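You operate a simulated robot arm through the tools that you are given. There is no shell and no other tool. Be economical: measure what you need, move in short steps, check, and stop when the job is done.

You are at the controls of a simulated two-armed robot. One attempt, no reset.

Task
Set the waste valve on the mat, hold it and screw its test stopper tight.
Fine: first move the cover to the free end of the bench; stand the valve in the test trough after. Set down upright: waste valve.
Where things are to end (x, y in the base frame): gutter cover within 60 mm of [540, -100]; waste valve within 60 mm of [540, 670].

The check looks at the end state, three seconds after you hand in, the way a careful person would. Anything else that was tipped, shoved, dropped, spilled or broken makes it a failure. Lids that push on must go on centred and level and be pressed home; caps that screw on are set level and turned clockwise until they are tight.

Robot
Two 7-joint arms with two-finger parallel grippers on one trunk, on a base that drives. Base frame: it is fixed to the floor where the robot stands at the start and does not move with it; the origin is under the middle of the robot, x ahead of it, y to its left, z up; the surface under the hand at the start is at about z = 850. Lengths are in mm, angles in degrees, forces in N, time in s.
The left shoulder is at the start at [71, 156, 1055], the right one opposite. Places, roughly: boss of the waste valve [600, 200, 900]; floor of the test trough [600, 800, 900]; free end of the water bench [500, -100, 800]; mat on the water bench [500, 400, 800]. Payload 3.91 kg a hand.
Tool frame (each hand has its own): the origin (TCP) lies between the finger pads and is the grasp point; the fingertips stand 30 mm ahead of it; z points along the fingers, y is the line along which they close. Largest opening 110 mm; finger width 20, thickness 10; the body of the gripper, 48 by 112 mm, starts 55 mm behind the TCP.
Orientation is that of the tool frame in the base frame, as [roll, pitch, yaw] about the fixed x, y, z axes, in that order (R = Rz(yaw) Ry(pitch) Rx(roll)). With the fingers straight down and closing along the base's y, the tool's x points along the base's -x, its y along +y and its z along -z.

Tools
- The arms move only by the tool step_arm. It takes "left_motion", "right_motion" or both (then of equal length, played together; a hand with none holds still); each is one flat list of numbers, 6 for each row, row after row: the shift along the tool's x, y, z in mm, then the turn, a rotation vector about the tool's x, y, z in degrees. In form: [x, y, z, rx, ry, rz, x, y, z, rx, ry, rz, ...]. A call has 1 to 8 rows; each row is the pose to reach, as a shift and turn from the pose commanded when the call began, along the tool's axes at that moment. "left_claw" and "right_claw" are, for a hand that has rows, the gripper command, from -1 (fully open) to 1 (shut), values between in proportion, set as the call begins (left out, the last holds). Each row takes 0.2 s and may step no farther than 50 mm and 8.6 degrees from the row before; otherwise, or with a gripper value out of range, the whole call is refused. A pose out of reach is approached as far as the arm can. The call stops where the force on the tool passes 50 N (or 10 N more than at its start, if that is more) or the arm is blocked; 0.2 s more then pass. Each finger travels about 108 mm/s and halts on what it meets, pressing with about 35 N; the grip force reading is that of the motor and also rises with nothing between the fingers. The clock runs only during rows and for 0.2 s after the last one: add rows that repeat a pose to give the fingers time. It gives the time, the measured TCP pose, the force on the tool (base axes), the opening and the grip force at its end, in the units of the frame above (readings bear some noise), with the torque about the TCP (base axes, N m) and any sound that the robot's microphone picked up.
- Cameras (640 x 400 px; columns grow to the right, rows downward): "scene" is now at [141.3, -0.4, 1293.7]; the picture's right is [-0.00, -1.00, 0.00], its down [-0.46, 0.00, -0.89] and it looks along [0.89, -0.00, -0.46] (base axes); focal length 214 px, centre (320, 200). "left" rides on the left gripper at [72, -17, -103] in its tool frame; the picture's right is [0.23, 0.97, 0.00], its down [-0.76, 0.18, -0.62] and it looks along [-0.61, 0.14, 0.78] (tool axes); focal length 222 px, centre (320, 200). "right" rides on the right gripper at [72, 17, -103] in its tool frame; the picture's right is [-0.23, 0.97, 0.00], its down [-0.76, -0.18, -0.62] and it looks along [-0.61, -0.14, 0.78] (tool axes); focal length 222 px, centre (320, 200). There is no depth. A picture from a camera that has moved, and an enlarged one, comes with that camera's place and axes in the base frame and with its lens.
- grab_frame(camera): a new picture of that camera. No time passes.
- raise_lower(by): slides the trunk up (or, below 0, down) by that many mm; the arms and the scene camera ride with it, the base frame stays. It gives what a move gives, with no picture.
- steer(legs): drives the robot by 1 to 6 legs, each [ahead, left, turn to the left] in mm, mm and degrees, along the robot's own axes; the way and the turn of a leg run together, so that a leg with both is an arc; at most 1500 mm and 180 degrees a leg. The arms and the cameras ride along, it lands a little off, and it stops where it bumps. It gives what a move gives.
- pan_tilt(pan, tilt): turns the head with the scene camera to pan (to the left, within 86 degrees either way) and tilt (down, from -29 to 69), counted from straight ahead of the robot. It gives what a move gives.
- enlarge(camera, box): a new picture of the part [left, top, right, bottom] of that camera's present view, enlarged. No time passes.
- sign_off(): hands the job in; it is judged then, once.

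Go step by step. Nothing tells you exact positions but the pictures and the camera data: compare them with the known pose of the tool, close in by small moves and look again before you grip or let go. The budget is 120 turns and 100 pictures, counting those below and the enlarged ones. Unless the task says otherwise, let go and move clear before handing in, and close with one line.

The tools are called after "Request:" by a JSON object that holds its "name" and its "arguments". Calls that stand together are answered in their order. step_arm: Moves the arms, as the interface text tells. Its arguments: {"type":"object","properties":{"left_motion":{"type":"array","items":{"type":"number"}},"left_claw":{"type":"number"},"right_motion":{"type":"array","items":{"type":"number"}},"right_claw":{"type":"number"}},"required":[]} The other tools are called the same way: raise_lower (by) slides the trunk up or down; steer (legs) drives the base; pan_tilt (pan, tilt) turns the head that bears the scene camera; grab_frame (camera) takes a picture; enlarge (camera, box) takes an enlarged picture of a part of a camera's view; sign_off () hands the job in.

At the start:

```text
time_s: 0.0
left_eef_pos: [595.7, 656.7, 1173.5]
left_ee_rot: [180.0, 0.0, -180.0]
left_force: [1.1, 0.2, 0.0]
left_torque: [0.01, 0.03, 0.0]
left_width: 110.2
left_finger_force: 0.0
right_eef_pos: [540.8, 51.9, 1219.5]
right_ee_rot: [180.0, -0.1, 180.0]
right_force: [0.3, 0.4, -0.3]
right_torque: [-0.04, -0.03, 0.0]
right_width: 109.8
right_finger_force: 0.1
trunk travel left (down, up): [-500.0, 440.0]
robot x, y, heading: [1.8, 1.2, -0.2]
head pan, tilt: [0.0, 27.1]
```

scene: 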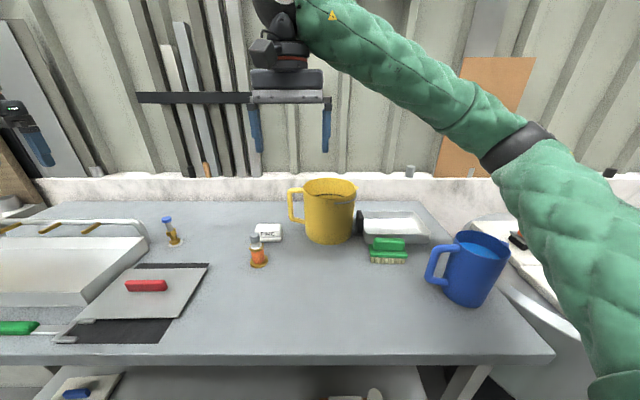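
right: 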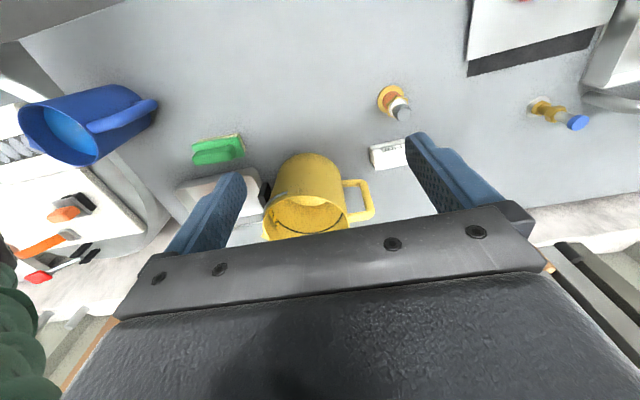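
left: 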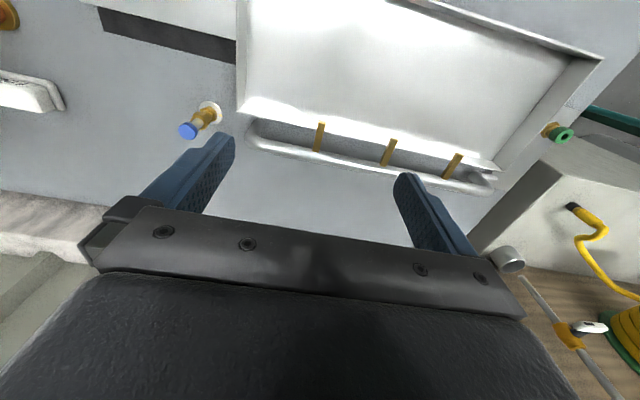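

I see the bench with the cover (red handle) lying on the dark mat, two small brass valves standing on the bench, and the trough at left. I'll take closer looks first.

Request:
{"name": "enlarge", "arguments": {"camera": "scene", "box": [140, 190, 300, 290]}}

Request:
{"name": "enlarge", "arguments": {"camera": "scene", "box": [0, 200, 240, 350]}}

Request:
{"name": "enlarge", "arguments": {"camera": "right", "box": [340, 0, 640, 188]}}

```text
4.00 times, centred on (220, 240) of scene
camera zoom: at [141.3, -0.4, 1293.7], right [0.0, -1.0, 0.0], down [-0.46, 0.0, -0.89], along [0.89, 0.0, -0.46], focal length 858 px, centre (720, 40)
```

zoom: 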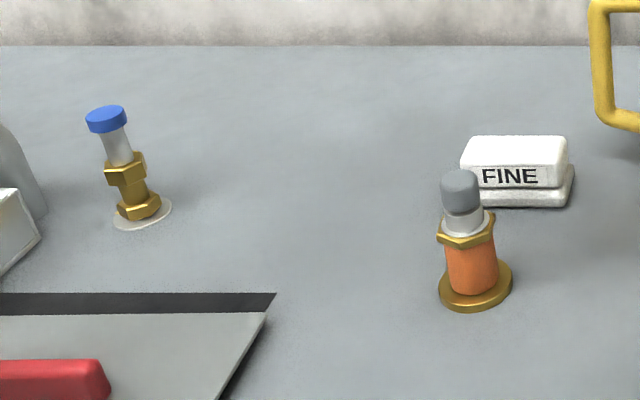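

```text
2.67 times, centred on (120, 275) of scene
camera zoom: at [141.3, -0.4, 1293.7], right [0.0, -1.0, 0.0], down [-0.46, 0.0, -0.89], along [0.89, 0.0, -0.46], focal length 572 px, centre (853, 0)
```

zoom: 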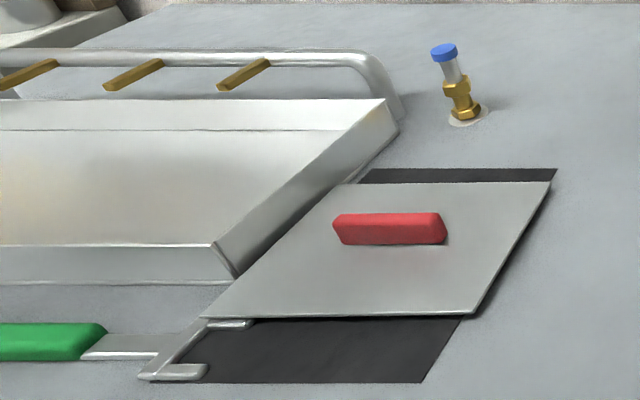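

```text
2.13 times, centred on (490, 94) of right
camera zoom: at [466.6, 68.1, 1324.5], right [0.23, 0.97, 0.0], down [0.76, -0.18, 0.62], along [0.61, -0.14, -0.78], focal length 473 px, centre (-42, 426)
```

zoom: 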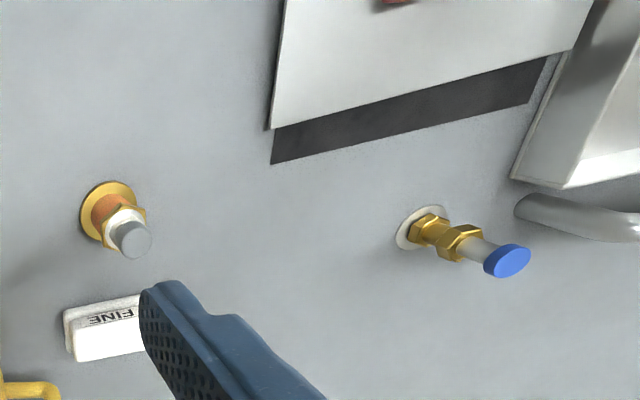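

The waste valve (orange, grey stopper) stands near (607,175), and the cover (about 150 x 215) is centred near (510,420) with its handle along y. I'll clear the right arm away to the right, bring the left hand above the handle, and turn it so the fingers close along x.

Request:
{"name": "step_arm", "arguments": {"left_motion": [11, -29, 6, 0, 0, 8.5, 22, -58, 12, 0, 0, 17, 33, -87, 18, 0, 0, 25.5, 44, -117, 24, 0, 0, 34, 55, -146, 30, 0, 0, 42.5, 66, -176, 36, 0, 0, 51, 77, -205, 42, 0, 0, 59.5, 88, -235, 48, 0, 0, 68], "right_motion": [0, -45, 0, 0, 0, 0, 0, -90, 0, 0, 0, 0, 0, -135, 0, 0, 0, 0, 0, -180, 0, 0, 0, 0, 0, -225, 0, 0, 0, 0, 0, -270, 0, 0, 0, 0, 0, -315, 0, 0, 0, 0, 0, -360, 0, 0, 0, 0]}}

```text
time_s: 1.8
left_eef_pos: [508.4, 419.5, 1128.4]
left_ee_rot: [-179.9, -0.1, 112.0]
left_force: [0.0, -1.5, 0.0]
left_torque: [0.04, -0.01, -0.01]
left_width: 110.1
left_finger_force: 0.0
right_eef_pos: [540.6, -309.9, 1223.0]
right_ee_rot: [179.9, 0.0, -179.8]
right_force: [-0.2, 0.3, -0.1]
right_torque: [0.0, 0.0, 0.0]
right_width: 110.1
right_finger_force: 0.1
trunk travel left (down, up): [-500.0, 440.0]
robot x, y, heading: [0.3, 2.6, 0.3]
head pan, tilt: [0.0, 27.1]
```

The left hand is above the cover. I'll finish the turn to 90° and look.

Request:
{"name": "step_arm", "arguments": {"left_motion": [0, 0, 20, 0, 0, 7.4, 0, 0, 40, 0, 0, 14.8, 0, 0, 60, 0, 0, 22]}}

Request:
{"name": "grab_frame", "arguments": {"camera": "left"}}

Request:
{"name": "grab_frame", "arguments": {"camera": "scene"}}

```text
time_s: 2.6
left_eef_pos: [510.0, 420.1, 1066.3]
left_ee_rot: [180.0, 0.0, 89.9]
left_force: [-0.1, -0.7, 0.0]
left_torque: [0.02, 0.01, 0.0]
left_width: 109.8
left_finger_force: 0.1
right_eef_pos: [540.1, -309.2, 1222.7]
right_ee_rot: [179.9, 0.0, -180.0]
right_force: [0.1, 0.0, 0.1]
right_torque: [-0.01, 0.0, 0.0]
right_width: 109.8
right_finger_force: 0.0
trunk travel left (down, up): [-500.0, 440.0]
robot x, y, heading: [-1.3, 1.4, -0.2]
head pan, tilt: [0.0, 27.1]
```

```text
93 pictures are left
camera left: at [492.4, 493.0, 1168.7], right [0.97, 0.22, 0.0], down [0.18, -0.76, 0.62], along [0.14, -0.61, -0.78], focal length 222 px, centre (320, 200)
```

left: 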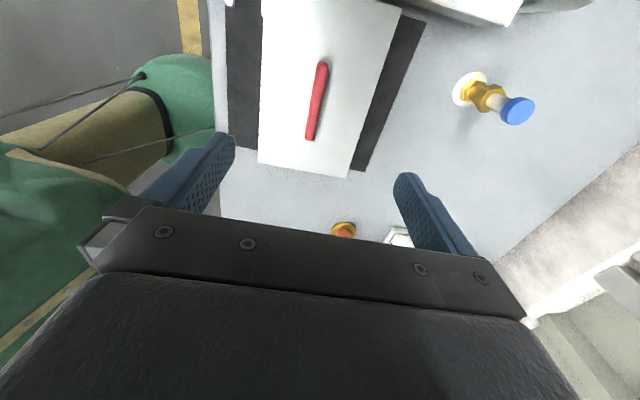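

```text
92 pictures are left
camera scene: at [141.2, -0.6, 1293.8], right [0.0, -1.0, 0.0], down [-0.46, 0.0, -0.89], along [0.89, 0.0, -0.46], focal length 214 px, centre (320, 200)
```

scene: 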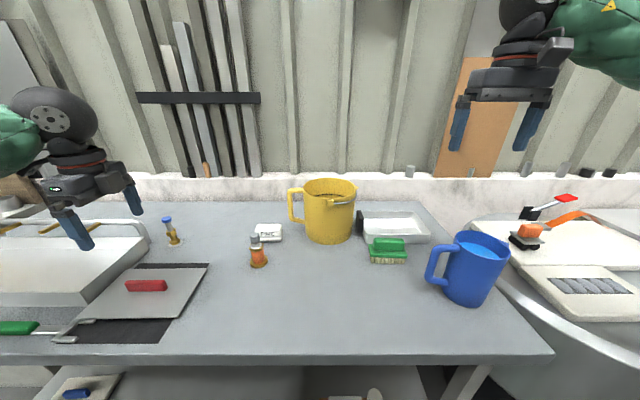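

The handle centre is near (505,414), top at about z 885. I'll go down with the fingers open to just above grip height and look.

Request:
{"name": "step_arm", "arguments": {"left_motion": [-6, -5, 40, 0, 0, 0, -6, -5, 80, 0, 0, 0, -6, -5, 120, 0, 0, 0, -6, -5, 150, 0, 0, 0]}}

Request:
{"name": "grab_frame", "arguments": {"camera": "left"}}

Request:
{"name": "enlarge", "arguments": {"camera": "scene", "box": [0, 200, 240, 350]}}

```text
time_s: 3.6
left_eef_pos: [506.4, 414.6, 916.4]
left_ee_rot: [-180.0, 0.0, 90.0]
left_force: [0.3, -0.9, -0.6]
left_torque: [0.03, 0.02, 0.05]
left_width: 110.1
left_finger_force: 0.2
right_eef_pos: [542.3, -309.3, 1222.3]
right_ee_rot: [180.0, 0.0, -180.0]
right_force: [-0.4, 1.2, 0.6]
right_torque: [-0.01, 0.02, 0.01]
right_width: 110.0
right_finger_force: 0.1
trunk travel left (down, up): [-500.0, 440.0]
robot x, y, heading: [-0.3, 1.2, 0.3]
head pan, tilt: [0.0, 27.1]
```

```text
91 pictures are left
camera left: at [488.6, 487.7, 1018.6], right [0.97, 0.23, 0.0], down [0.18, -0.76, 0.62], along [0.14, -0.61, -0.78], focal length 222 px, centre (320, 200)
```

left: 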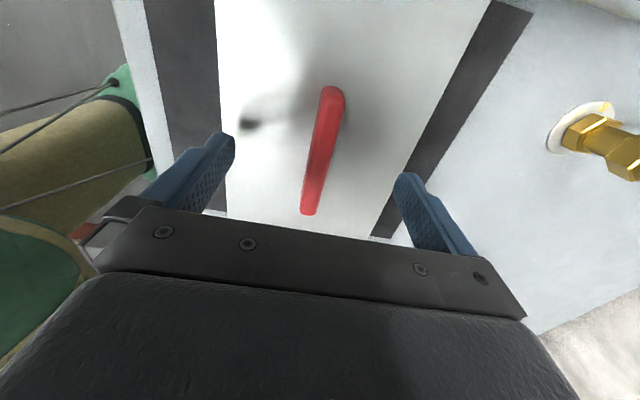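

```text
2.67 times, centred on (120, 275) of scene
camera zoom: at [141.5, -0.7, 1293.7], right [0.0, -1.0, 0.0], down [-0.46, 0.0, -0.89], along [0.89, 0.0, -0.46], focal length 572 px, centre (853, 0)
```

zoom: 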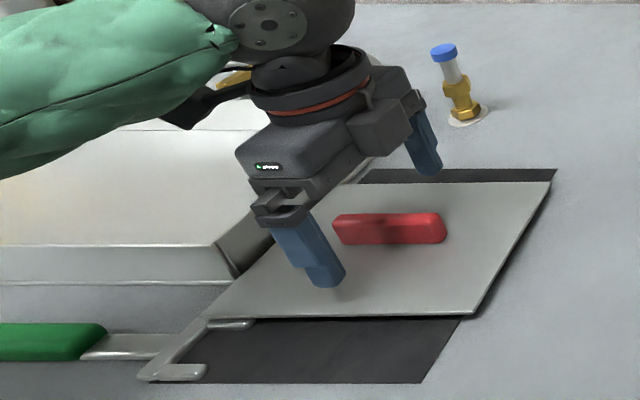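

The handle sits centred between the fingers. Lower to z≈889 and close.

Request:
{"name": "step_arm", "arguments": {"left_motion": [-2, -1, 14, 0, 0, 0, -2, -1, 27, 0, 0, 0]}}

Request:
{"name": "step_arm", "arguments": {"left_motion": [0, 0, 0, 0, 0, 0, 0, 0, 0, 0, 0, 0, 0, 0, 0, 0, 0, 0, 0, 0, 0, 0, 0, 0], "left_claw": 1}}

Request:
{"name": "enlarge", "arguments": {"camera": "scene", "box": [0, 200, 240, 350]}}

```text
time_s: 4.2
left_eef_pos: [503.0, 411.6, 893.4]
left_ee_rot: [179.7, -0.1, 90.1]
left_force: [3.0, 7.7, 46.2]
left_torque: [0.21, 2.44, -0.54]
left_width: 108.0
left_finger_force: 0.0
right_eef_pos: [539.3, -310.5, 1224.2]
right_ee_rot: [179.9, 0.2, -180.0]
right_force: [-0.2, 0.2, -0.1]
right_torque: [0.01, -0.04, 0.03]
right_width: 110.1
right_finger_force: 0.0
trunk travel left (down, up): [-500.0, 440.0]
robot x, y, heading: [2.5, -0.8, -0.1]
head pan, tilt: [0.0, 27.1]
```

```text
time_s: 4.5
left_eef_pos: [502.0, 413.8, 893.7]
left_ee_rot: [179.8, -0.1, 90.0]
left_force: [-7.9, 2.7, 32.4]
left_torque: [-0.14, 1.52, -0.11]
left_width: 60.8
left_finger_force: 13.9
right_eef_pos: [540.5, -309.5, 1223.1]
right_ee_rot: [179.9, 0.2, -180.0]
right_force: [-0.3, -0.1, -1.0]
right_torque: [0.0, 0.01, -0.01]
right_width: 110.1
right_finger_force: 0.1
trunk travel left (down, up): [-500.0, 440.0]
robot x, y, heading: [-0.8, 1.9, -0.2]
head pan, tilt: [0.0, 27.1]
stopped in row 1 (left hand): the force on the tool passed its limit at 60 N (the readings are from after the stop); the commanded pose is now the measured one
```

```text
2.67 times, centred on (120, 275) of scene
camera zoom: at [139.3, -1.5, 1294.0], right [0.0, -1.0, 0.0], down [-0.45, 0.0, -0.89], along [0.89, 0.0, -0.45], focal length 572 px, centre (853, 0)
```

zoom: 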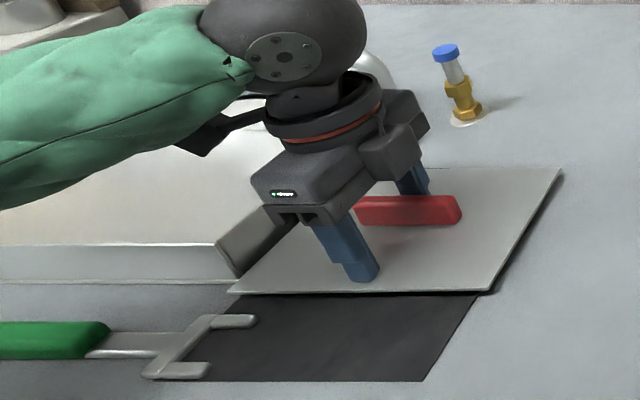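

The plate's top is about z 863, so my tips were touching it and dragged it slightly forward. I'll raise 5 mm and close again.

Request:
{"name": "step_arm", "arguments": {"left_motion": [0, 0, -5, 0, 0, 0], "left_claw": 0.3}}

Request:
{"name": "grab_frame", "arguments": {"camera": "left"}}

```text
time_s: 4.9
left_eef_pos: [502.8, 412.6, 894.4]
left_ee_rot: [-179.9, 0.0, 90.0]
left_force: [1.0, -0.8, -0.7]
left_torque: [0.01, 0.0, 0.03]
left_width: 38.7
left_finger_force: 0.1
right_eef_pos: [541.8, -307.2, 1222.2]
right_ee_rot: [180.0, -0.1, 180.0]
right_force: [0.3, 0.2, 0.4]
right_torque: [0.01, 0.02, 0.0]
right_width: 110.4
right_finger_force: 0.1
trunk travel left (down, up): [-500.0, 440.0]
robot x, y, heading: [1.2, 1.6, -0.1]
head pan, tilt: [0.0, 27.1]
```

```text
88 pictures are left
camera left: at [485.8, 486.1, 997.5], right [0.97, 0.23, 0.0], down [0.18, -0.76, 0.62], along [0.14, -0.61, -0.78], focal length 222 px, centre (320, 200)
```

left: 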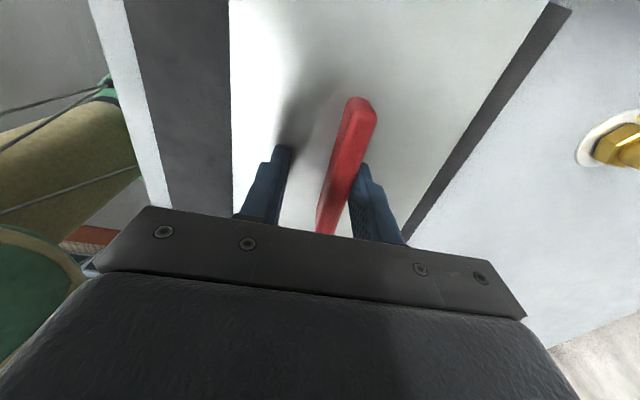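

The handle is still between the fingers, free of load. Close, then check the grip.

Request:
{"name": "step_arm", "arguments": {"left_motion": [0, 0, -2, 0, 0, 0, 0, 0, -2, 0, 0, 0, 0, 0, -2, 0, 0, 0], "left_claw": 1}}

Request:
{"name": "step_arm", "arguments": {"left_motion": [0, 0, -10, 0, 0, 0, 0, 0, -30, 0, 0, 0, 0, 0, -60, 0, 0, 0]}}

Request:
{"name": "grab_frame", "arguments": {"camera": "scene"}}

Request:
{"name": "grab_frame", "arguments": {"camera": "left"}}

```text
time_s: 5.7
left_eef_pos: [502.5, 414.0, 898.8]
left_ee_rot: [180.0, 0.0, 90.0]
left_force: [-0.4, 0.4, 0.1]
left_torque: [0.01, -0.01, -0.01]
left_width: 13.8
left_finger_force: 35.0
right_eef_pos: [542.1, -309.8, 1222.7]
right_ee_rot: [179.9, 0.0, 180.0]
right_force: [0.2, -0.2, -0.2]
right_torque: [0.01, -0.01, 0.02]
right_width: 110.1
right_finger_force: 0.0
trunk travel left (down, up): [-500.0, 440.0]
robot x, y, heading: [3.5, 0.6, -0.1]
head pan, tilt: [0.0, 27.1]
```

```text
time_s: 6.5
left_eef_pos: [502.5, 412.8, 957.7]
left_ee_rot: [179.9, 0.1, 90.1]
left_force: [0.2, -0.3, -4.1]
left_torque: [0.02, 0.0, -0.01]
left_width: 13.7
left_finger_force: 34.8
right_eef_pos: [541.3, -309.0, 1222.1]
right_ee_rot: [-180.0, 0.0, -180.0]
right_force: [0.4, 0.2, 0.1]
right_torque: [-0.01, 0.01, 0.01]
right_width: 110.4
right_finger_force: 0.1
trunk travel left (down, up): [-500.0, 440.0]
robot x, y, heading: [1.3, 0.4, -0.1]
head pan, tilt: [0.0, 27.1]
```

```text
87 pictures are left
camera scene: at [141.3, -0.6, 1293.7], right [0.0, -1.0, 0.0], down [-0.46, 0.0, -0.89], along [0.89, 0.0, -0.46], focal length 214 px, centre (320, 200)
```

scene: 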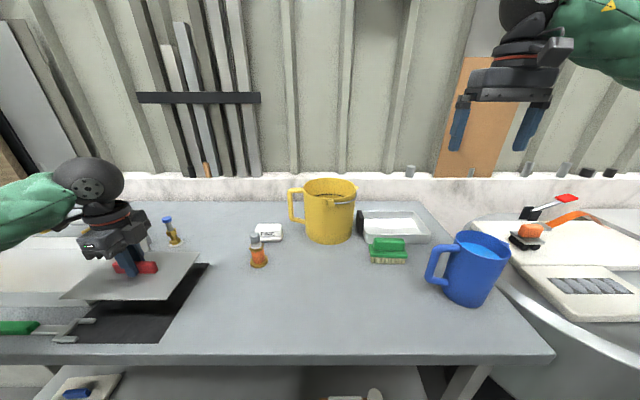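

```text
86 pictures are left
camera left: at [485.1, 486.5, 1060.3], right [0.97, 0.23, 0.0], down [0.18, -0.76, 0.62], along [0.14, -0.61, -0.78], focal length 222 px, centre (320, 200)
```

left: 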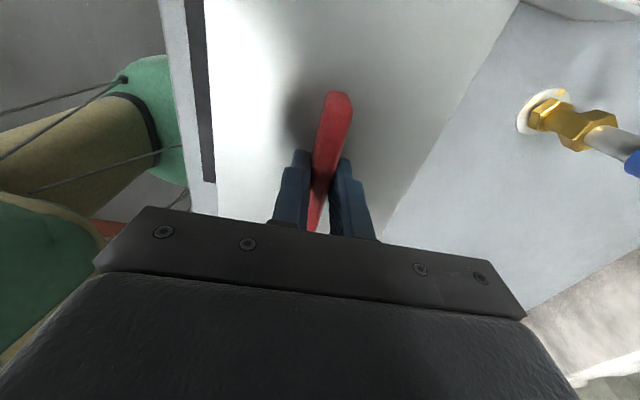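

The cover is held and level. I'll lift it above the valve's height and carry it to about (502,-78).

Request:
{"name": "step_arm", "arguments": {"left_motion": [0, 0, -40, 0, 0, 0, 0, 0, -80, 0, 0, 0, -45, 0, -80, 0, 0, 0, -90, 0, -80, 0, 0, 0, -135, 0, -80, 0, 0, 0, -180, 0, -80, 0, 0, 0, -225, 0, -80, 0, 0, 0, -270, 0, -80, 0, 0, 0]}}

Request:
{"name": "step_arm", "arguments": {"left_motion": [-45, 0, 0, 0, 0, 0, -90, 0, 0, 0, 0, 0, -135, 0, 0, 0, 0, 0, -180, 0, 0, 0, 0, 0, -220, 0, 0, 0, 0, 0]}}

Request:
{"name": "grab_frame", "arguments": {"camera": "scene"}}

```text
time_s: 8.3
left_eef_pos: [505.3, 143.2, 1038.3]
left_ee_rot: [-179.9, -0.1, 90.2]
left_force: [0.2, -1.1, -3.8]
left_torque: [-0.02, 0.02, 0.01]
left_width: 13.7
left_finger_force: 35.5
right_eef_pos: [543.4, -309.8, 1221.4]
right_ee_rot: [179.8, -0.1, -179.9]
right_force: [-0.1, 0.2, -0.2]
right_torque: [0.03, 0.04, -0.04]
right_width: 109.9
right_finger_force: 0.0
trunk travel left (down, up): [-500.0, 440.0]
robot x, y, heading: [-3.9, -4.4, 0.3]
head pan, tilt: [0.0, 27.1]
```

```text
time_s: 9.5
left_eef_pos: [507.0, -78.2, 1037.4]
left_ee_rot: [179.9, -0.1, 90.1]
left_force: [-0.1, 0.1, -3.3]
left_torque: [-0.01, 0.02, -0.01]
left_width: 13.8
left_finger_force: 35.2
right_eef_pos: [542.4, -310.6, 1223.3]
right_ee_rot: [179.9, -0.1, 180.0]
right_force: [-0.1, -0.1, 1.6]
right_torque: [0.03, -0.02, 0.01]
right_width: 109.9
right_finger_force: 0.0
trunk travel left (down, up): [-500.0, 440.0]
robot x, y, heading: [1.6, -1.1, 0.6]
head pan, tilt: [0.0, 27.1]
```

```text
85 pictures are left
camera scene: at [141.7, -1.8, 1293.6], right [0.0, -1.0, 0.0], down [-0.46, 0.0, -0.89], along [0.89, 0.0, -0.46], focal length 214 px, centre (320, 200)
```

scene: 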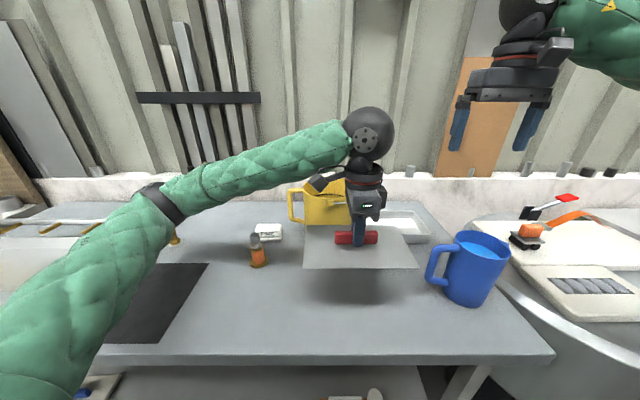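

Held over the free end. Lower it, feeling for contact at the end.

Request:
{"name": "step_arm", "arguments": {"left_motion": [0, -5, 40, 0, 0, 0, 0, -5, 80, 0, 0, 0, 0, -5, 115, 0, 0, 0]}}

Request:
{"name": "enlarge", "arguments": {"camera": "scene", "box": [240, 200, 480, 350]}}

```text
time_s: 10.3
left_eef_pos: [501.4, -77.8, 923.8]
left_ee_rot: [180.0, 0.0, 90.1]
left_force: [-0.8, -0.8, -3.8]
left_torque: [0.01, 0.04, 0.02]
left_width: 13.8
left_finger_force: 35.1
right_eef_pos: [542.3, -309.2, 1221.5]
right_ee_rot: [-180.0, -0.1, 180.0]
right_force: [-1.0, 0.0, 0.6]
right_torque: [0.01, 0.03, 0.05]
right_width: 110.0
right_finger_force: 0.1
trunk travel left (down, up): [-500.0, 440.0]
robot x, y, heading: [2.4, 2.0, -0.1]
head pan, tilt: [0.0, 27.1]
```

```text
2.67 times, centred on (360, 275) of scene
camera zoom: at [142.0, -0.9, 1293.7], right [0.0, -1.0, 0.0], down [-0.46, 0.0, -0.89], along [0.89, 0.0, -0.46], focal length 572 px, centre (213, 0)
```

zoom: 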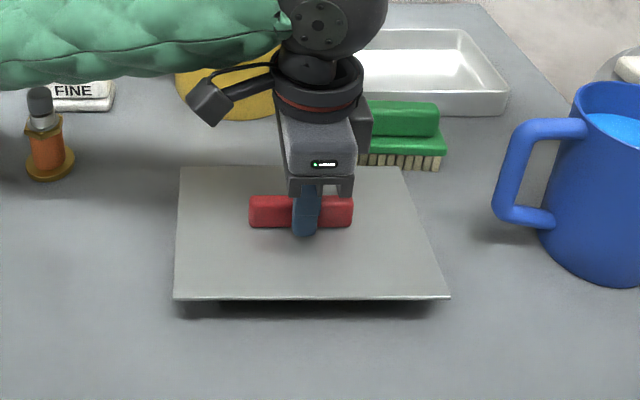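

Request:
{"name": "step_arm", "arguments": {"left_motion": [0, 0, 10, 0, 0, 0, 0, 0, 18, 0, 0, 0, 0, 0, 22, 0, 0, 0, 0, 0, 26, 0, 0, 0, 0, 0, 30, 0, 0, 0]}}

Request:
{"name": "enlarge", "arguments": {"camera": "scene", "box": [240, 200, 480, 350]}}

```text
time_s: 11.5
left_eef_pos: [499.1, -76.4, 896.6]
left_ee_rot: [179.8, 0.1, 90.0]
left_force: [3.8, 5.2, 31.4]
left_torque: [0.04, 0.88, -0.71]
left_width: 14.0
left_finger_force: 35.1
right_eef_pos: [539.9, -307.7, 1225.5]
right_ee_rot: [-180.0, 0.0, -180.0]
right_force: [0.2, -0.3, 0.5]
right_torque: [0.01, 0.0, 0.02]
right_width: 110.2
right_finger_force: 0.1
trunk travel left (down, up): [-500.0, 440.0]
robot x, y, heading: [-3.9, -0.7, -0.2]
head pan, tilt: [0.0, 27.1]
```

```text
2.67 times, centred on (360, 275) of scene
camera zoom: at [140.1, -0.1, 1294.7], right [0.0, -1.0, 0.0], down [-0.45, 0.0, -0.89], along [0.89, 0.0, -0.45], focal length 572 px, centre (213, 0)
```

zoom: 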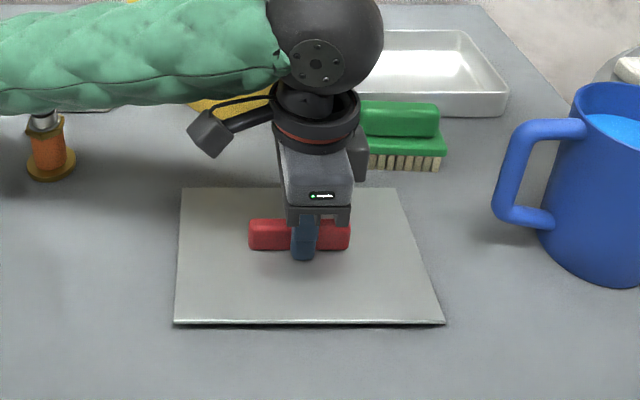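

The cover is on the bench. Relieve the push, open, and rise straight up.

Request:
{"name": "step_arm", "arguments": {"left_motion": [0, 0, -3, 0, 0, 0, 0, 0, -3, 0, 0, 0, 0, 0, -3, 0, 0, 0, 0, 0, -3, 0, 0, 0], "left_claw": 0.3}}

Request:
{"name": "step_arm", "arguments": {"left_motion": [0, 0, -30, 0, 0, 0, 0, 0, -80, 0, 0, 0, 0, 0, -130, 0, 0, 0, 0, 0, -160, 0, 0, 0]}}

Request:
{"name": "grab_frame", "arguments": {"camera": "scene"}}

```text
time_s: 12.5
left_eef_pos: [499.0, -77.7, 896.1]
left_ee_rot: [-180.0, -0.1, 90.0]
left_force: [-1.1, 1.0, -1.2]
left_torque: [0.0, -0.03, 0.01]
left_width: 38.5
left_finger_force: 0.0
right_eef_pos: [542.3, -309.9, 1222.2]
right_ee_rot: [-180.0, 0.1, 180.0]
right_force: [-0.1, 0.2, -0.8]
right_torque: [0.0, 0.02, 0.02]
right_width: 110.1
right_finger_force: 0.1
trunk travel left (down, up): [-500.0, 440.0]
robot x, y, heading: [-1.6, 2.8, 0.0]
head pan, tilt: [0.0, 27.1]
```

```text
time_s: 13.5
left_eef_pos: [499.4, -79.7, 1055.0]
left_ee_rot: [-179.9, -0.1, 90.0]
left_force: [-0.3, 0.2, -0.1]
left_torque: [0.04, 0.02, 0.01]
left_width: 38.5
left_finger_force: 0.1
right_eef_pos: [541.5, -309.6, 1222.8]
right_ee_rot: [-180.0, 0.0, -180.0]
right_force: [0.5, 0.3, 0.0]
right_torque: [0.02, 0.01, 0.0]
right_width: 109.9
right_finger_force: 0.1
trunk travel left (down, up): [-500.0, 440.0]
robot x, y, heading: [-1.3, 1.4, 0.1]
head pan, tilt: [0.0, 27.1]
```

```text
82 pictures are left
camera scene: at [141.0, -1.0, 1293.6], right [0.0, -1.0, 0.0], down [-0.46, 0.0, -0.89], along [0.89, 0.0, -0.46], focal length 214 px, centre (320, 200)
```

scene: 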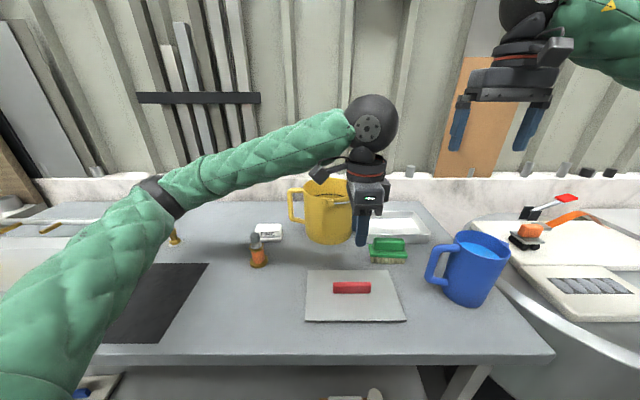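

The cover centre reads about (497,-75), within 60 but with little margin; since I'm directly over it, I'll regrip and shift it by (+13,-15).

Request:
{"name": "step_arm", "arguments": {"left_motion": [0, 0, 40, 0, 0, 0, 0, 0, 80, 0, 0, 0, 0, 0, 120, 0, 0, 0, 0, 0, 157, 0, 0, 0]}}

Request:
{"name": "step_arm", "arguments": {"left_motion": [0, 0, 0, 0, 0, 0, 0, 0, 0, 0, 0, 0, 0, 0, -10, 0, 0, 0, -15, 13, -10, 0, 0, 0, -15, 13, -10, 0, 0, 0, -15, 13, -4, 0, 0, 0, -15, 13, 0, 0, 0, 0], "left_claw": 1}}

```text
time_s: 14.5
left_eef_pos: [498.8, -78.6, 897.3]
left_ee_rot: [-180.0, -0.1, 90.0]
left_force: [0.2, -0.7, 0.7]
left_torque: [-0.05, 0.04, -0.03]
left_width: 38.4
left_finger_force: 0.0
right_eef_pos: [542.3, -308.3, 1222.7]
right_ee_rot: [-180.0, -0.1, 180.0]
right_force: [0.4, 0.3, 0.4]
right_torque: [-0.01, 0.03, -0.05]
right_width: 110.1
right_finger_force: 0.1
trunk travel left (down, up): [-500.0, 440.0]
robot x, y, heading: [1.8, 1.9, 0.3]
head pan, tilt: [0.0, 27.1]
```

```text
time_s: 16.1
left_eef_pos: [510.9, -92.2, 897.9]
left_ee_rot: [180.0, 0.0, 90.0]
left_force: [-1.0, -1.3, -3.9]
left_torque: [-0.02, -0.01, 0.06]
left_width: 13.8
left_finger_force: 35.0
right_eef_pos: [541.0, -308.2, 1223.0]
right_ee_rot: [-180.0, 0.0, -180.0]
right_force: [0.0, 0.3, 0.1]
right_torque: [-0.01, 0.01, 0.0]
right_width: 109.9
right_finger_force: 0.0
trunk travel left (down, up): [-500.0, 440.0]
robot x, y, heading: [3.0, -0.1, 0.4]
head pan, tilt: [0.0, 27.1]
```

Request:
{"name": "step_arm", "arguments": {"left_motion": [0, 0, 2, 0, 0, 0, 0, 0, 2, 0, 0, 0]}}

Request:
{"name": "step_arm", "arguments": {"left_motion": [0, 0, 0, 0, 0, 0, 0, 0, 0, 0, 0, 0, 0, 0, 0, 0, 0, 0], "left_claw": 0.3}}

Request:
{"name": "step_arm", "arguments": {"left_motion": [0, 0, -30, 0, 0, 0, 0, 0, -80, 0, 0, 0, 0, 0, -130, 0, 0, 0, 0, 0, -180, 0, 0, 0]}}

Request:
{"name": "grab_frame", "arguments": {"camera": "scene"}}

```text
time_s: 16.7
left_eef_pos: [511.7, -91.7, 896.4]
left_ee_rot: [179.9, 0.0, 90.1]
left_force: [2.8, -1.1, 14.3]
left_torque: [0.92, 0.13, -0.03]
left_width: 13.7
left_finger_force: 34.4
right_eef_pos: [541.5, -309.1, 1223.6]
right_ee_rot: [-179.9, 0.0, 180.0]
right_force: [-0.6, 0.6, -0.7]
right_torque: [-0.01, -0.03, -0.02]
right_width: 110.0
right_finger_force: 0.0
trunk travel left (down, up): [-500.0, 440.0]
robot x, y, heading: [-1.4, 0.7, -0.0]
head pan, tilt: [0.0, 27.1]
```

```text
time_s: 17.5
left_eef_pos: [511.5, -90.5, 895.8]
left_ee_rot: [180.0, -0.1, 90.0]
left_force: [0.7, -0.1, 0.0]
left_torque: [0.03, -0.03, -0.01]
left_width: 38.7
left_finger_force: 0.1
right_eef_pos: [541.1, -308.8, 1223.1]
right_ee_rot: [180.0, 0.1, -180.0]
right_force: [0.0, -1.0, 0.0]
right_torque: [-0.01, 0.01, 0.03]
right_width: 110.0
right_finger_force: 0.1
trunk travel left (down, up): [-500.0, 440.0]
robot x, y, heading: [1.3, 0.1, 0.0]
head pan, tilt: [0.0, 27.1]
```

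```text
time_s: 18.5
left_eef_pos: [511.7, -90.8, 1075.8]
left_ee_rot: [179.9, -0.1, 89.9]
left_force: [0.1, 0.8, 0.3]
left_torque: [-0.03, -0.04, -0.03]
left_width: 38.2
left_finger_force: 0.0
right_eef_pos: [540.3, -308.3, 1223.9]
right_ee_rot: [-180.0, 0.0, 180.0]
right_force: [-1.0, 0.3, -0.6]
right_torque: [0.01, -0.02, 0.02]
right_width: 109.6
right_finger_force: 0.2
trunk travel left (down, up): [-500.0, 440.0]
robot x, y, heading: [-1.1, 0.9, -0.1]
head pan, tilt: [0.0, 27.1]
```

```text
81 pictures are left
camera scene: at [140.4, -0.9, 1293.7], right [0.0, -1.0, 0.0], down [-0.46, 0.0, -0.89], along [0.89, 0.0, -0.46], focal length 214 px, centre (320, 200)
```

scene: 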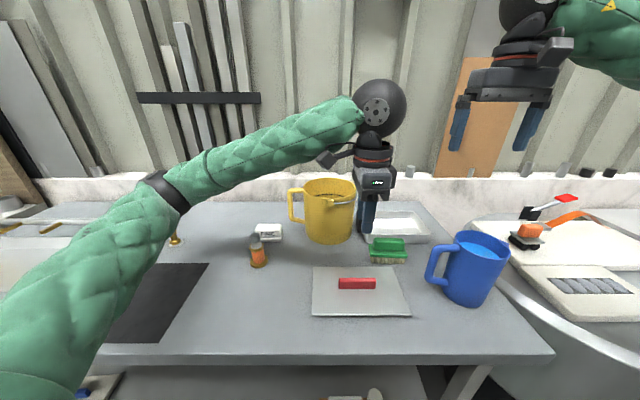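

The cover is done at about (510,-90). Now the left hand goes above the orange valve.

Request:
{"name": "step_arm", "arguments": {"left_motion": [45, 16, 0, 0, 0, 0, 90, 32, 0, 0, 0, 0, 135, 48, 0, 0, 0, 0, 180, 64, 0, 0, 0, 0, 225, 80, 0, 0, 0, 0, 266, 95, 0, 0, 0, 0], "left_claw": -0.5}}

Request:
{"name": "grab_frame", "arguments": {"camera": "left"}}

Request:
{"name": "enlarge", "arguments": {"camera": "scene", "box": [200, 180, 320, 280]}}

```text
time_s: 19.9
left_eef_pos: [604.9, 177.2, 1073.4]
left_ee_rot: [180.0, 0.0, 90.0]
left_force: [-0.1, 0.5, 0.2]
left_torque: [-0.04, -0.02, -0.01]
left_width: 82.4
left_finger_force: 0.1
right_eef_pos: [540.1, -308.0, 1224.0]
right_ee_rot: [-179.8, -0.1, -180.0]
right_force: [1.1, 0.7, 0.4]
right_torque: [0.01, 0.01, -0.03]
right_width: 110.3
right_finger_force: 0.1
trunk travel left (down, up): [-500.0, 440.0]
robot x, y, heading: [-2.3, -2.4, -0.0]
head pan, tilt: [0.0, 27.1]
```

```text
80 pictures are left
camera left: at [588.1, 249.9, 1176.9], right [0.97, 0.23, 0.0], down [0.18, -0.76, 0.62], along [0.14, -0.61, -0.78], focal length 222 px, centre (320, 200)
```

left: 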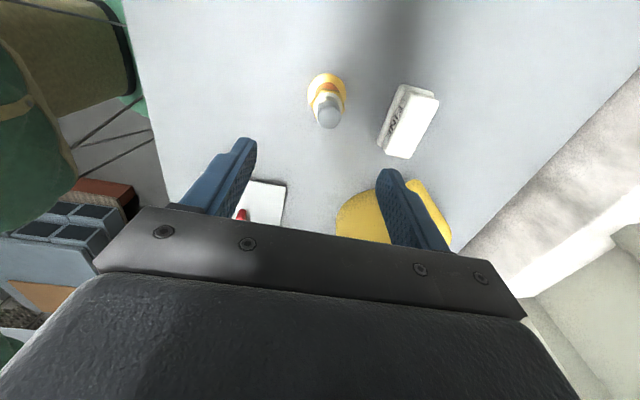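

```text
4.00 times, centred on (260, 230) of scene
camera zoom: at [140.9, 0.5, 1293.8], right [0.0, -1.0, 0.0], down [-0.46, 0.0, -0.89], along [0.89, 0.0, -0.46], focal length 858 px, centre (560, 80)
```

zoom: 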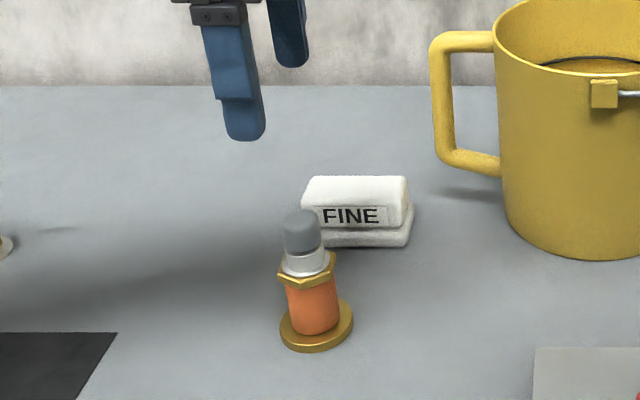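

The valve sits at about (610,179), hex at z 902–919, top ≈952. I'll align and stop with the tips just above it to check.

Request:
{"name": "step_arm", "arguments": {"left_motion": [2, 5, 35, 0, 0, 0, 2, 5, 75, 0, 0, 0]}}

Request:
{"name": "grab_frame", "arguments": {"camera": "left"}}

Request:
{"name": "enlarge", "arguments": {"camera": "scene", "box": [200, 180, 320, 280]}}

```text
time_s: 20.5
left_eef_pos: [609.3, 175.7, 1000.6]
left_ee_rot: [179.9, -0.1, 90.0]
left_force: [0.1, 0.4, -0.6]
left_torque: [0.01, 0.01, -0.01]
left_width: 82.4
left_finger_force: 0.0
right_eef_pos: [541.3, -309.0, 1223.1]
right_ee_rot: [179.9, -0.2, 180.0]
right_force: [-0.6, 0.0, 0.1]
right_torque: [-0.02, -0.03, -0.02]
right_width: 109.9
right_finger_force: 0.0
trunk travel left (down, up): [-500.0, 440.0]
robot x, y, heading: [0.0, -2.0, 0.1]
head pan, tilt: [0.0, 27.1]
```

```text
78 pictures are left
camera left: at [593.0, 249.5, 1102.3], right [0.97, 0.23, 0.0], down [0.18, -0.76, 0.62], along [0.14, -0.61, -0.78], focal length 222 px, centre (320, 200)
```

left: 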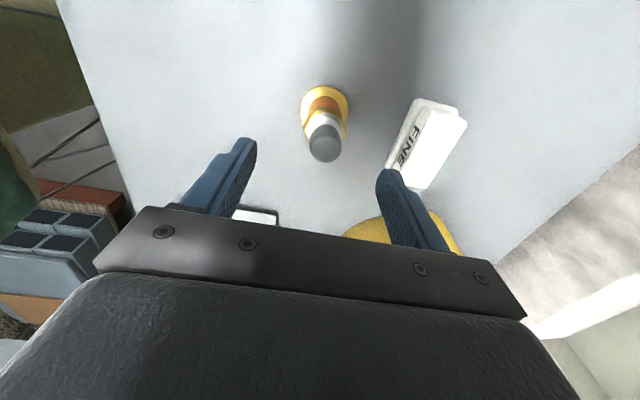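

```text
4.00 times, centred on (260, 230) of scene
camera zoom: at [141.7, -0.8, 1293.8], right [0.0, -1.0, 0.0], down [-0.46, 0.0, -0.89], along [0.89, 0.0, -0.46], focal length 858 px, centre (560, 80)
```

zoom: 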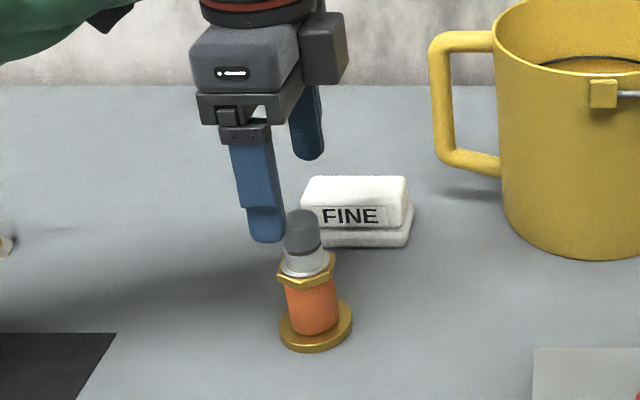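

Slight correction (+3,+4), then down to z≈910 and look.

Request:
{"name": "step_arm", "arguments": {"left_motion": [4, 3, 30, 0, 0, 0, 4, 3, 60, 0, 0, 0, 4, 3, 90, 0, 0, 0]}}

Request:
{"name": "enlarge", "arguments": {"camera": "scene", "box": [200, 180, 320, 280]}}

Request:
{"name": "grab_frame", "arguments": {"camera": "left"}}

```text
time_s: 21.5
left_eef_pos: [572.7, 217.2, 913.6]
left_ee_rot: [179.2, 0.5, 93.2]
left_force: [-1.0, 0.8, 0.3]
left_torque: [-0.02, -0.03, -0.03]
left_width: 82.3
left_finger_force: 0.2
right_eef_pos: [526.6, -268.3, 1223.5]
right_ee_rot: [-179.7, 0.3, -176.2]
right_force: [-2.0, 0.5, 1.7]
right_torque: [-0.08, -0.16, 0.0]
right_width: 110.0
right_finger_force: 0.0
trunk travel left (down, up): [-500.0, 440.0]
robot x, y, heading: [-27.4, -2.5, 3.8]
head pan, tilt: [0.0, 27.1]
stopped in row 3 (left hand): the arm was blocked; the commanded pose is now the measured one
```

```text
4.00 times, centred on (260, 230) of scene
camera zoom: at [108.1, 13.3, 1290.3], right [0.06, -1.0, 0.01], down [-0.45, -0.04, -0.89], along [0.89, 0.05, -0.45], focal length 858 px, centre (560, 80)
```

zoom: 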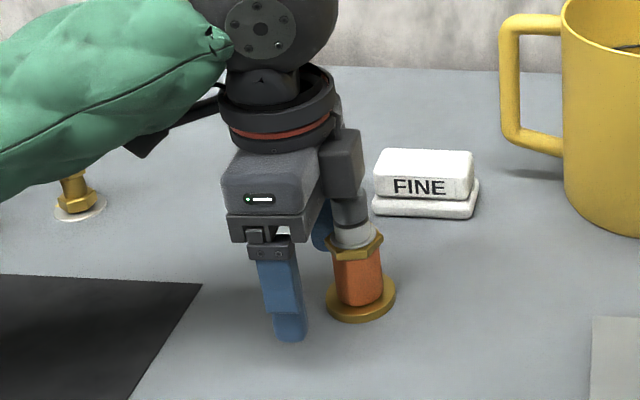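

```text
75 pictures are left
camera left: at [548.8, 290.4, 1014.7], right [0.96, 0.28, 0.01], down [0.21, -0.74, 0.63], along [0.19, -0.6, -0.77], focal length 222 px, centre (320, 200)
```

left: 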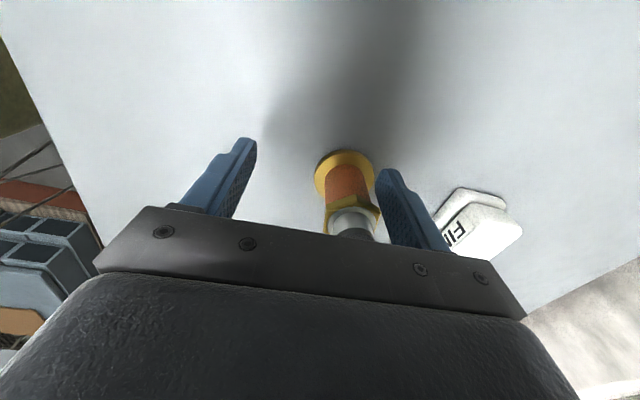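

The base got pushed back and turned (blocked by something) and the valve may have been nudged. I'll look around before doing anything else.

Request:
{"name": "grab_frame", "arguments": {"camera": "scene"}}

Request:
{"name": "enlarge", "arguments": {"camera": "left", "box": [220, 120, 460, 270]}}

Request:
{"name": "grab_frame", "arguments": {"camera": "right"}}

```text
74 pictures are left
camera scene: at [108.1, 13.3, 1290.3], right [0.06, -1.0, 0.01], down [-0.45, -0.04, -0.89], along [0.89, 0.05, -0.45], focal length 214 px, centre (320, 200)
```

scene: 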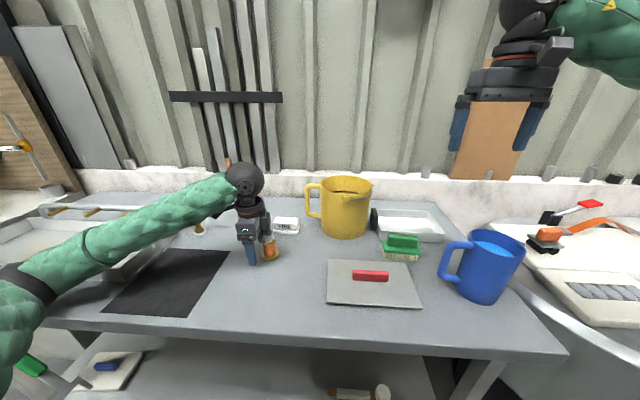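

```text
2.67 times, centred on (340, 195) of left
camera zoom: at [548.8, 290.4, 1014.7], right [0.96, 0.28, 0.01], down [0.21, -0.74, 0.63], along [0.19, -0.6, -0.77], focal length 592 px, centre (267, 213)
```

zoom: 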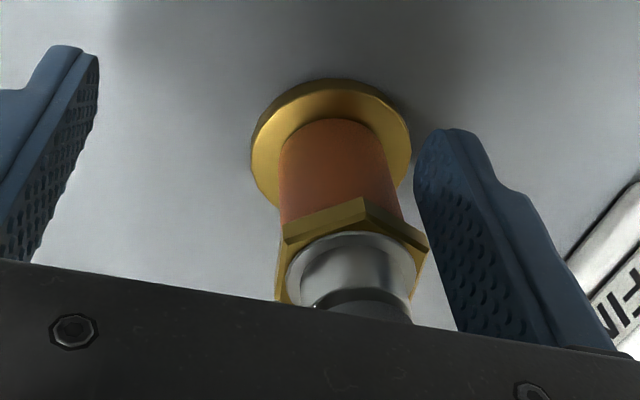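

```text
72 pictures are left
camera right: at [452.2, -255.1, 1327.3], right [0.16, 0.99, -0.01], down [0.77, -0.12, 0.63], along [0.62, -0.11, -0.78], focal length 222 px, centre (320, 200)
```

right: 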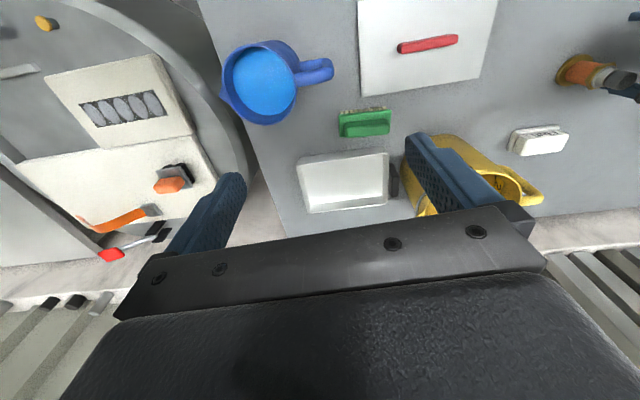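

Request:
{"name": "enlarge", "arguments": {"camera": "scene", "box": [0, 240, 240, 400]}}

Request:
{"name": "pan_tilt", "arguments": {"pan": 35, "tilt": 50}}

Request:
{"name": "grab_frame", "arguments": {"camera": "scene"}}

```text
2.50 times, centred on (120, 320) of scene
camera zoom: at [108.1, 13.3, 1290.3], right [0.06, -1.0, 0.01], down [-0.45, -0.04, -0.89], along [0.89, 0.05, -0.45], focal length 536 px, centre (820, -100)
```

zoom: 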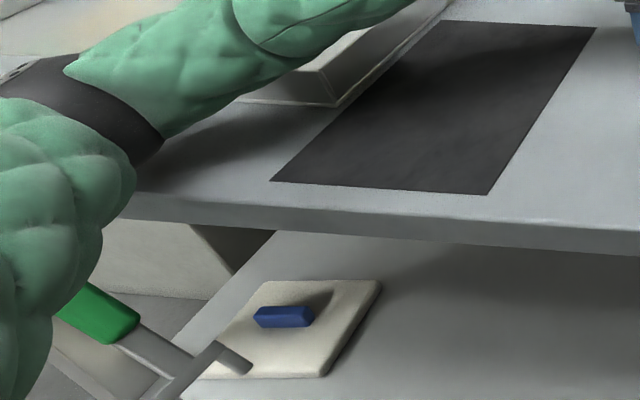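

```text
time_s: 22.5
left_eef_pos: [578.2, 212.0, 916.3]
left_ee_rot: [179.5, 0.1, 93.3]
left_force: [-0.7, -0.3, 0.2]
left_torque: [0.0, 0.06, 0.0]
left_width: 82.5
left_finger_force: 0.1
right_eef_pos: [536.5, -276.6, 1221.8]
right_ee_rot: [-179.9, -0.2, -176.3]
right_force: [-0.5, 0.1, 0.4]
right_torque: [0.01, 0.02, 0.01]
right_width: 109.7
right_finger_force: 0.1
trunk travel left (down, up): [-500.0, 440.0]
robot x, y, heading: [-22.4, -2.7, 3.7]
head pan, tilt: [35.0, 50.0]
```

```text
70 pictures are left
camera scene: at [86.6, 48.0, 1259.6], right [0.62, -0.78, 0.0], down [-0.6, -0.48, -0.64], along [0.5, 0.4, -0.77], focal length 214 px, centre (320, 200)
```

scene: 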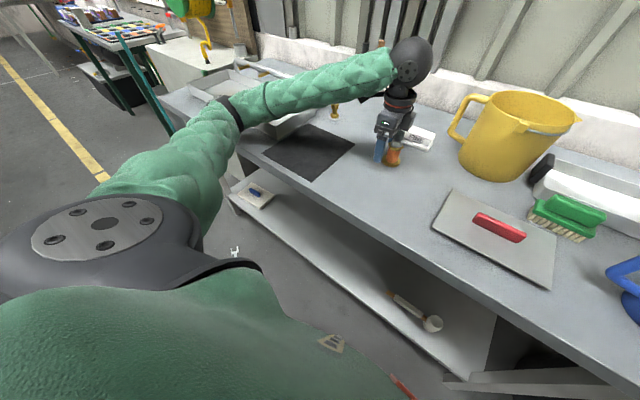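

The left elbow dipped and swept the green-handled scraper off the bench front. I must note that and try to put it back. First, lift the hand clear and look for the scraper on the floor.

Request:
{"name": "step_arm", "arguments": {"left_motion": [0, 0, -40, 0, 0, 0, 0, 0, -80, 0, 0, 0, 0, 0, -120, 0, 0, 0, 0, 0, -150, 0, 0, 0]}}

Request:
{"name": "pan_tilt", "arguments": {"pan": 60, "tilt": 60}}

Request:
{"name": "grab_frame", "arguments": {"camera": "scene"}}

Request:
{"name": "grab_frame", "arguments": {"camera": "left"}}

```text
time_s: 23.5
left_eef_pos: [576.9, 211.3, 1067.8]
left_ee_rot: [179.4, 0.1, 93.4]
left_force: [-0.9, 0.0, 0.9]
left_torque: [0.0, -0.01, 0.01]
left_width: 82.7
left_finger_force: 0.1
right_eef_pos: [535.9, -276.6, 1222.2]
right_ee_rot: [-179.9, -0.1, -176.4]
right_force: [0.2, 0.3, 0.0]
right_torque: [0.02, -0.04, -0.04]
right_width: 110.1
right_finger_force: 0.0
trunk travel left (down, up): [-500.0, 440.0]
robot x, y, heading: [-23.9, -1.1, 3.7]
head pan, tilt: [35.0, 50.0]
```

```text
time_s: 24.4
left_eef_pos: [576.8, 211.4, 1067.5]
left_ee_rot: [179.4, 0.0, 93.2]
left_force: [0.4, 0.2, -0.6]
left_torque: [0.02, -0.01, 0.01]
left_width: 82.4
left_finger_force: 0.1
right_eef_pos: [536.1, -276.5, 1221.8]
right_ee_rot: [-179.9, -0.2, -176.4]
right_force: [0.3, 0.9, -0.7]
right_torque: [0.0, -0.01, 0.0]
right_width: 110.1
right_finger_force: 0.1
trunk travel left (down, up): [-500.0, 440.0]
robot x, y, heading: [-19.5, -0.7, 3.4]
head pan, tilt: [60.0, 60.0]
```

```text
69 pictures are left
camera scene: at [55.8, 59.3, 1247.1], right [0.9, -0.45, 0.0], down [-0.39, -0.78, -0.5], along [0.22, 0.45, -0.87], focal length 214 px, centre (320, 200)
```

scene: 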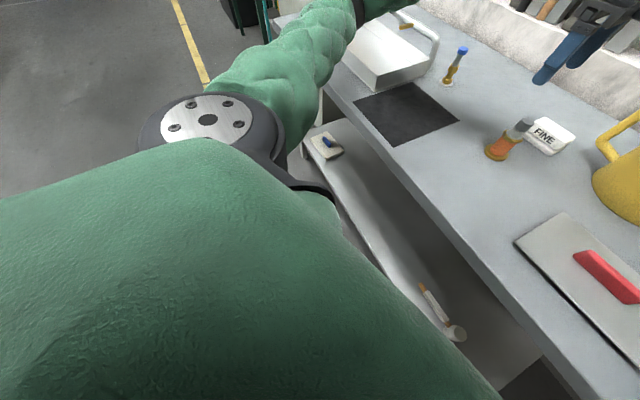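

```text
68 pictures are left
camera left: at [554.6, 283.9, 1169.4], right [0.96, 0.28, 0.01], down [0.21, -0.75, 0.63], along [0.18, -0.6, -0.78], focal length 222 px, centre (320, 200)
```

left: 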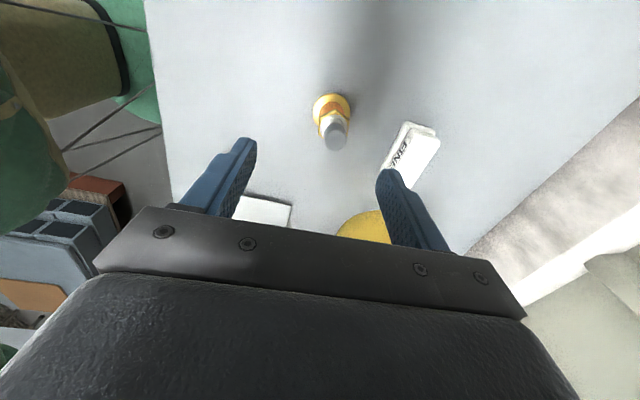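

The valve still stands upright. I'll back away from the bench to see the floor in front of it.

Request:
{"name": "steer", "arguments": {"legs": [[-500, 0, 0]]}}

Request:
{"name": "pan_tilt", "arguments": {"pan": 20, "tilt": 45}}

Request:
{"name": "grab_frame", "arguments": {"camera": "scene"}}

```text
time_s: 27.4
left_eef_pos: [67.9, 177.2, 1068.1]
left_ee_rot: [179.4, 0.0, 93.1]
left_force: [-0.3, 1.0, -0.1]
left_torque: [0.02, -0.01, 0.0]
left_width: 82.7
left_finger_force: 0.1
right_eef_pos: [25.4, -310.2, 1222.4]
right_ee_rot: [-179.9, -0.1, -176.4]
right_force: [-0.1, 0.8, 0.4]
right_torque: [-0.01, -0.04, 0.02]
right_width: 110.1
right_finger_force: 0.2
trunk travel left (down, up): [-500.0, 440.0]
robot x, y, heading: [-533.6, -33.1, 3.6]
head pan, tilt: [60.0, 60.0]
```

```text
time_s: 28.4
left_eef_pos: [70.0, 178.1, 1067.9]
left_ee_rot: [179.4, 0.1, 93.1]
left_force: [0.4, -0.5, -0.5]
left_torque: [0.01, 0.0, 0.01]
left_width: 82.3
left_finger_force: 0.0
right_eef_pos: [26.7, -309.1, 1221.4]
right_ee_rot: [-179.9, -0.3, -176.6]
right_force: [0.4, 0.3, 0.0]
right_torque: [0.01, -0.01, -0.01]
right_width: 110.1
right_finger_force: 0.0
trunk travel left (down, up): [-500.0, 440.0]
robot x, y, heading: [-532.3, -37.3, 3.2]
head pan, tilt: [20.0, 45.0]
```

```text
67 pictures are left
camera scene: at [-408.3, 0.5, 1266.5], right [0.4, -0.92, 0.0], down [-0.65, -0.28, -0.71], along [0.65, 0.28, -0.71], focal length 214 px, centre (320, 200)
```

scene: 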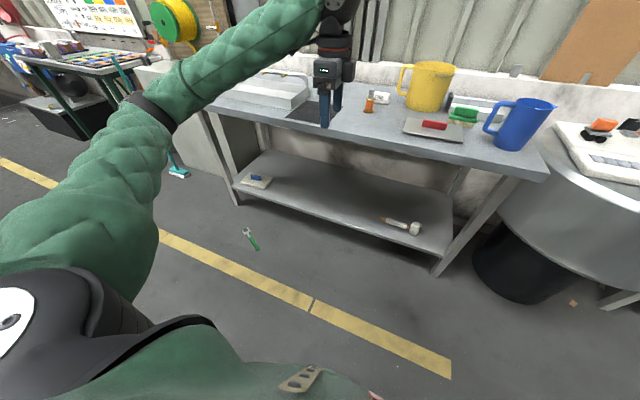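

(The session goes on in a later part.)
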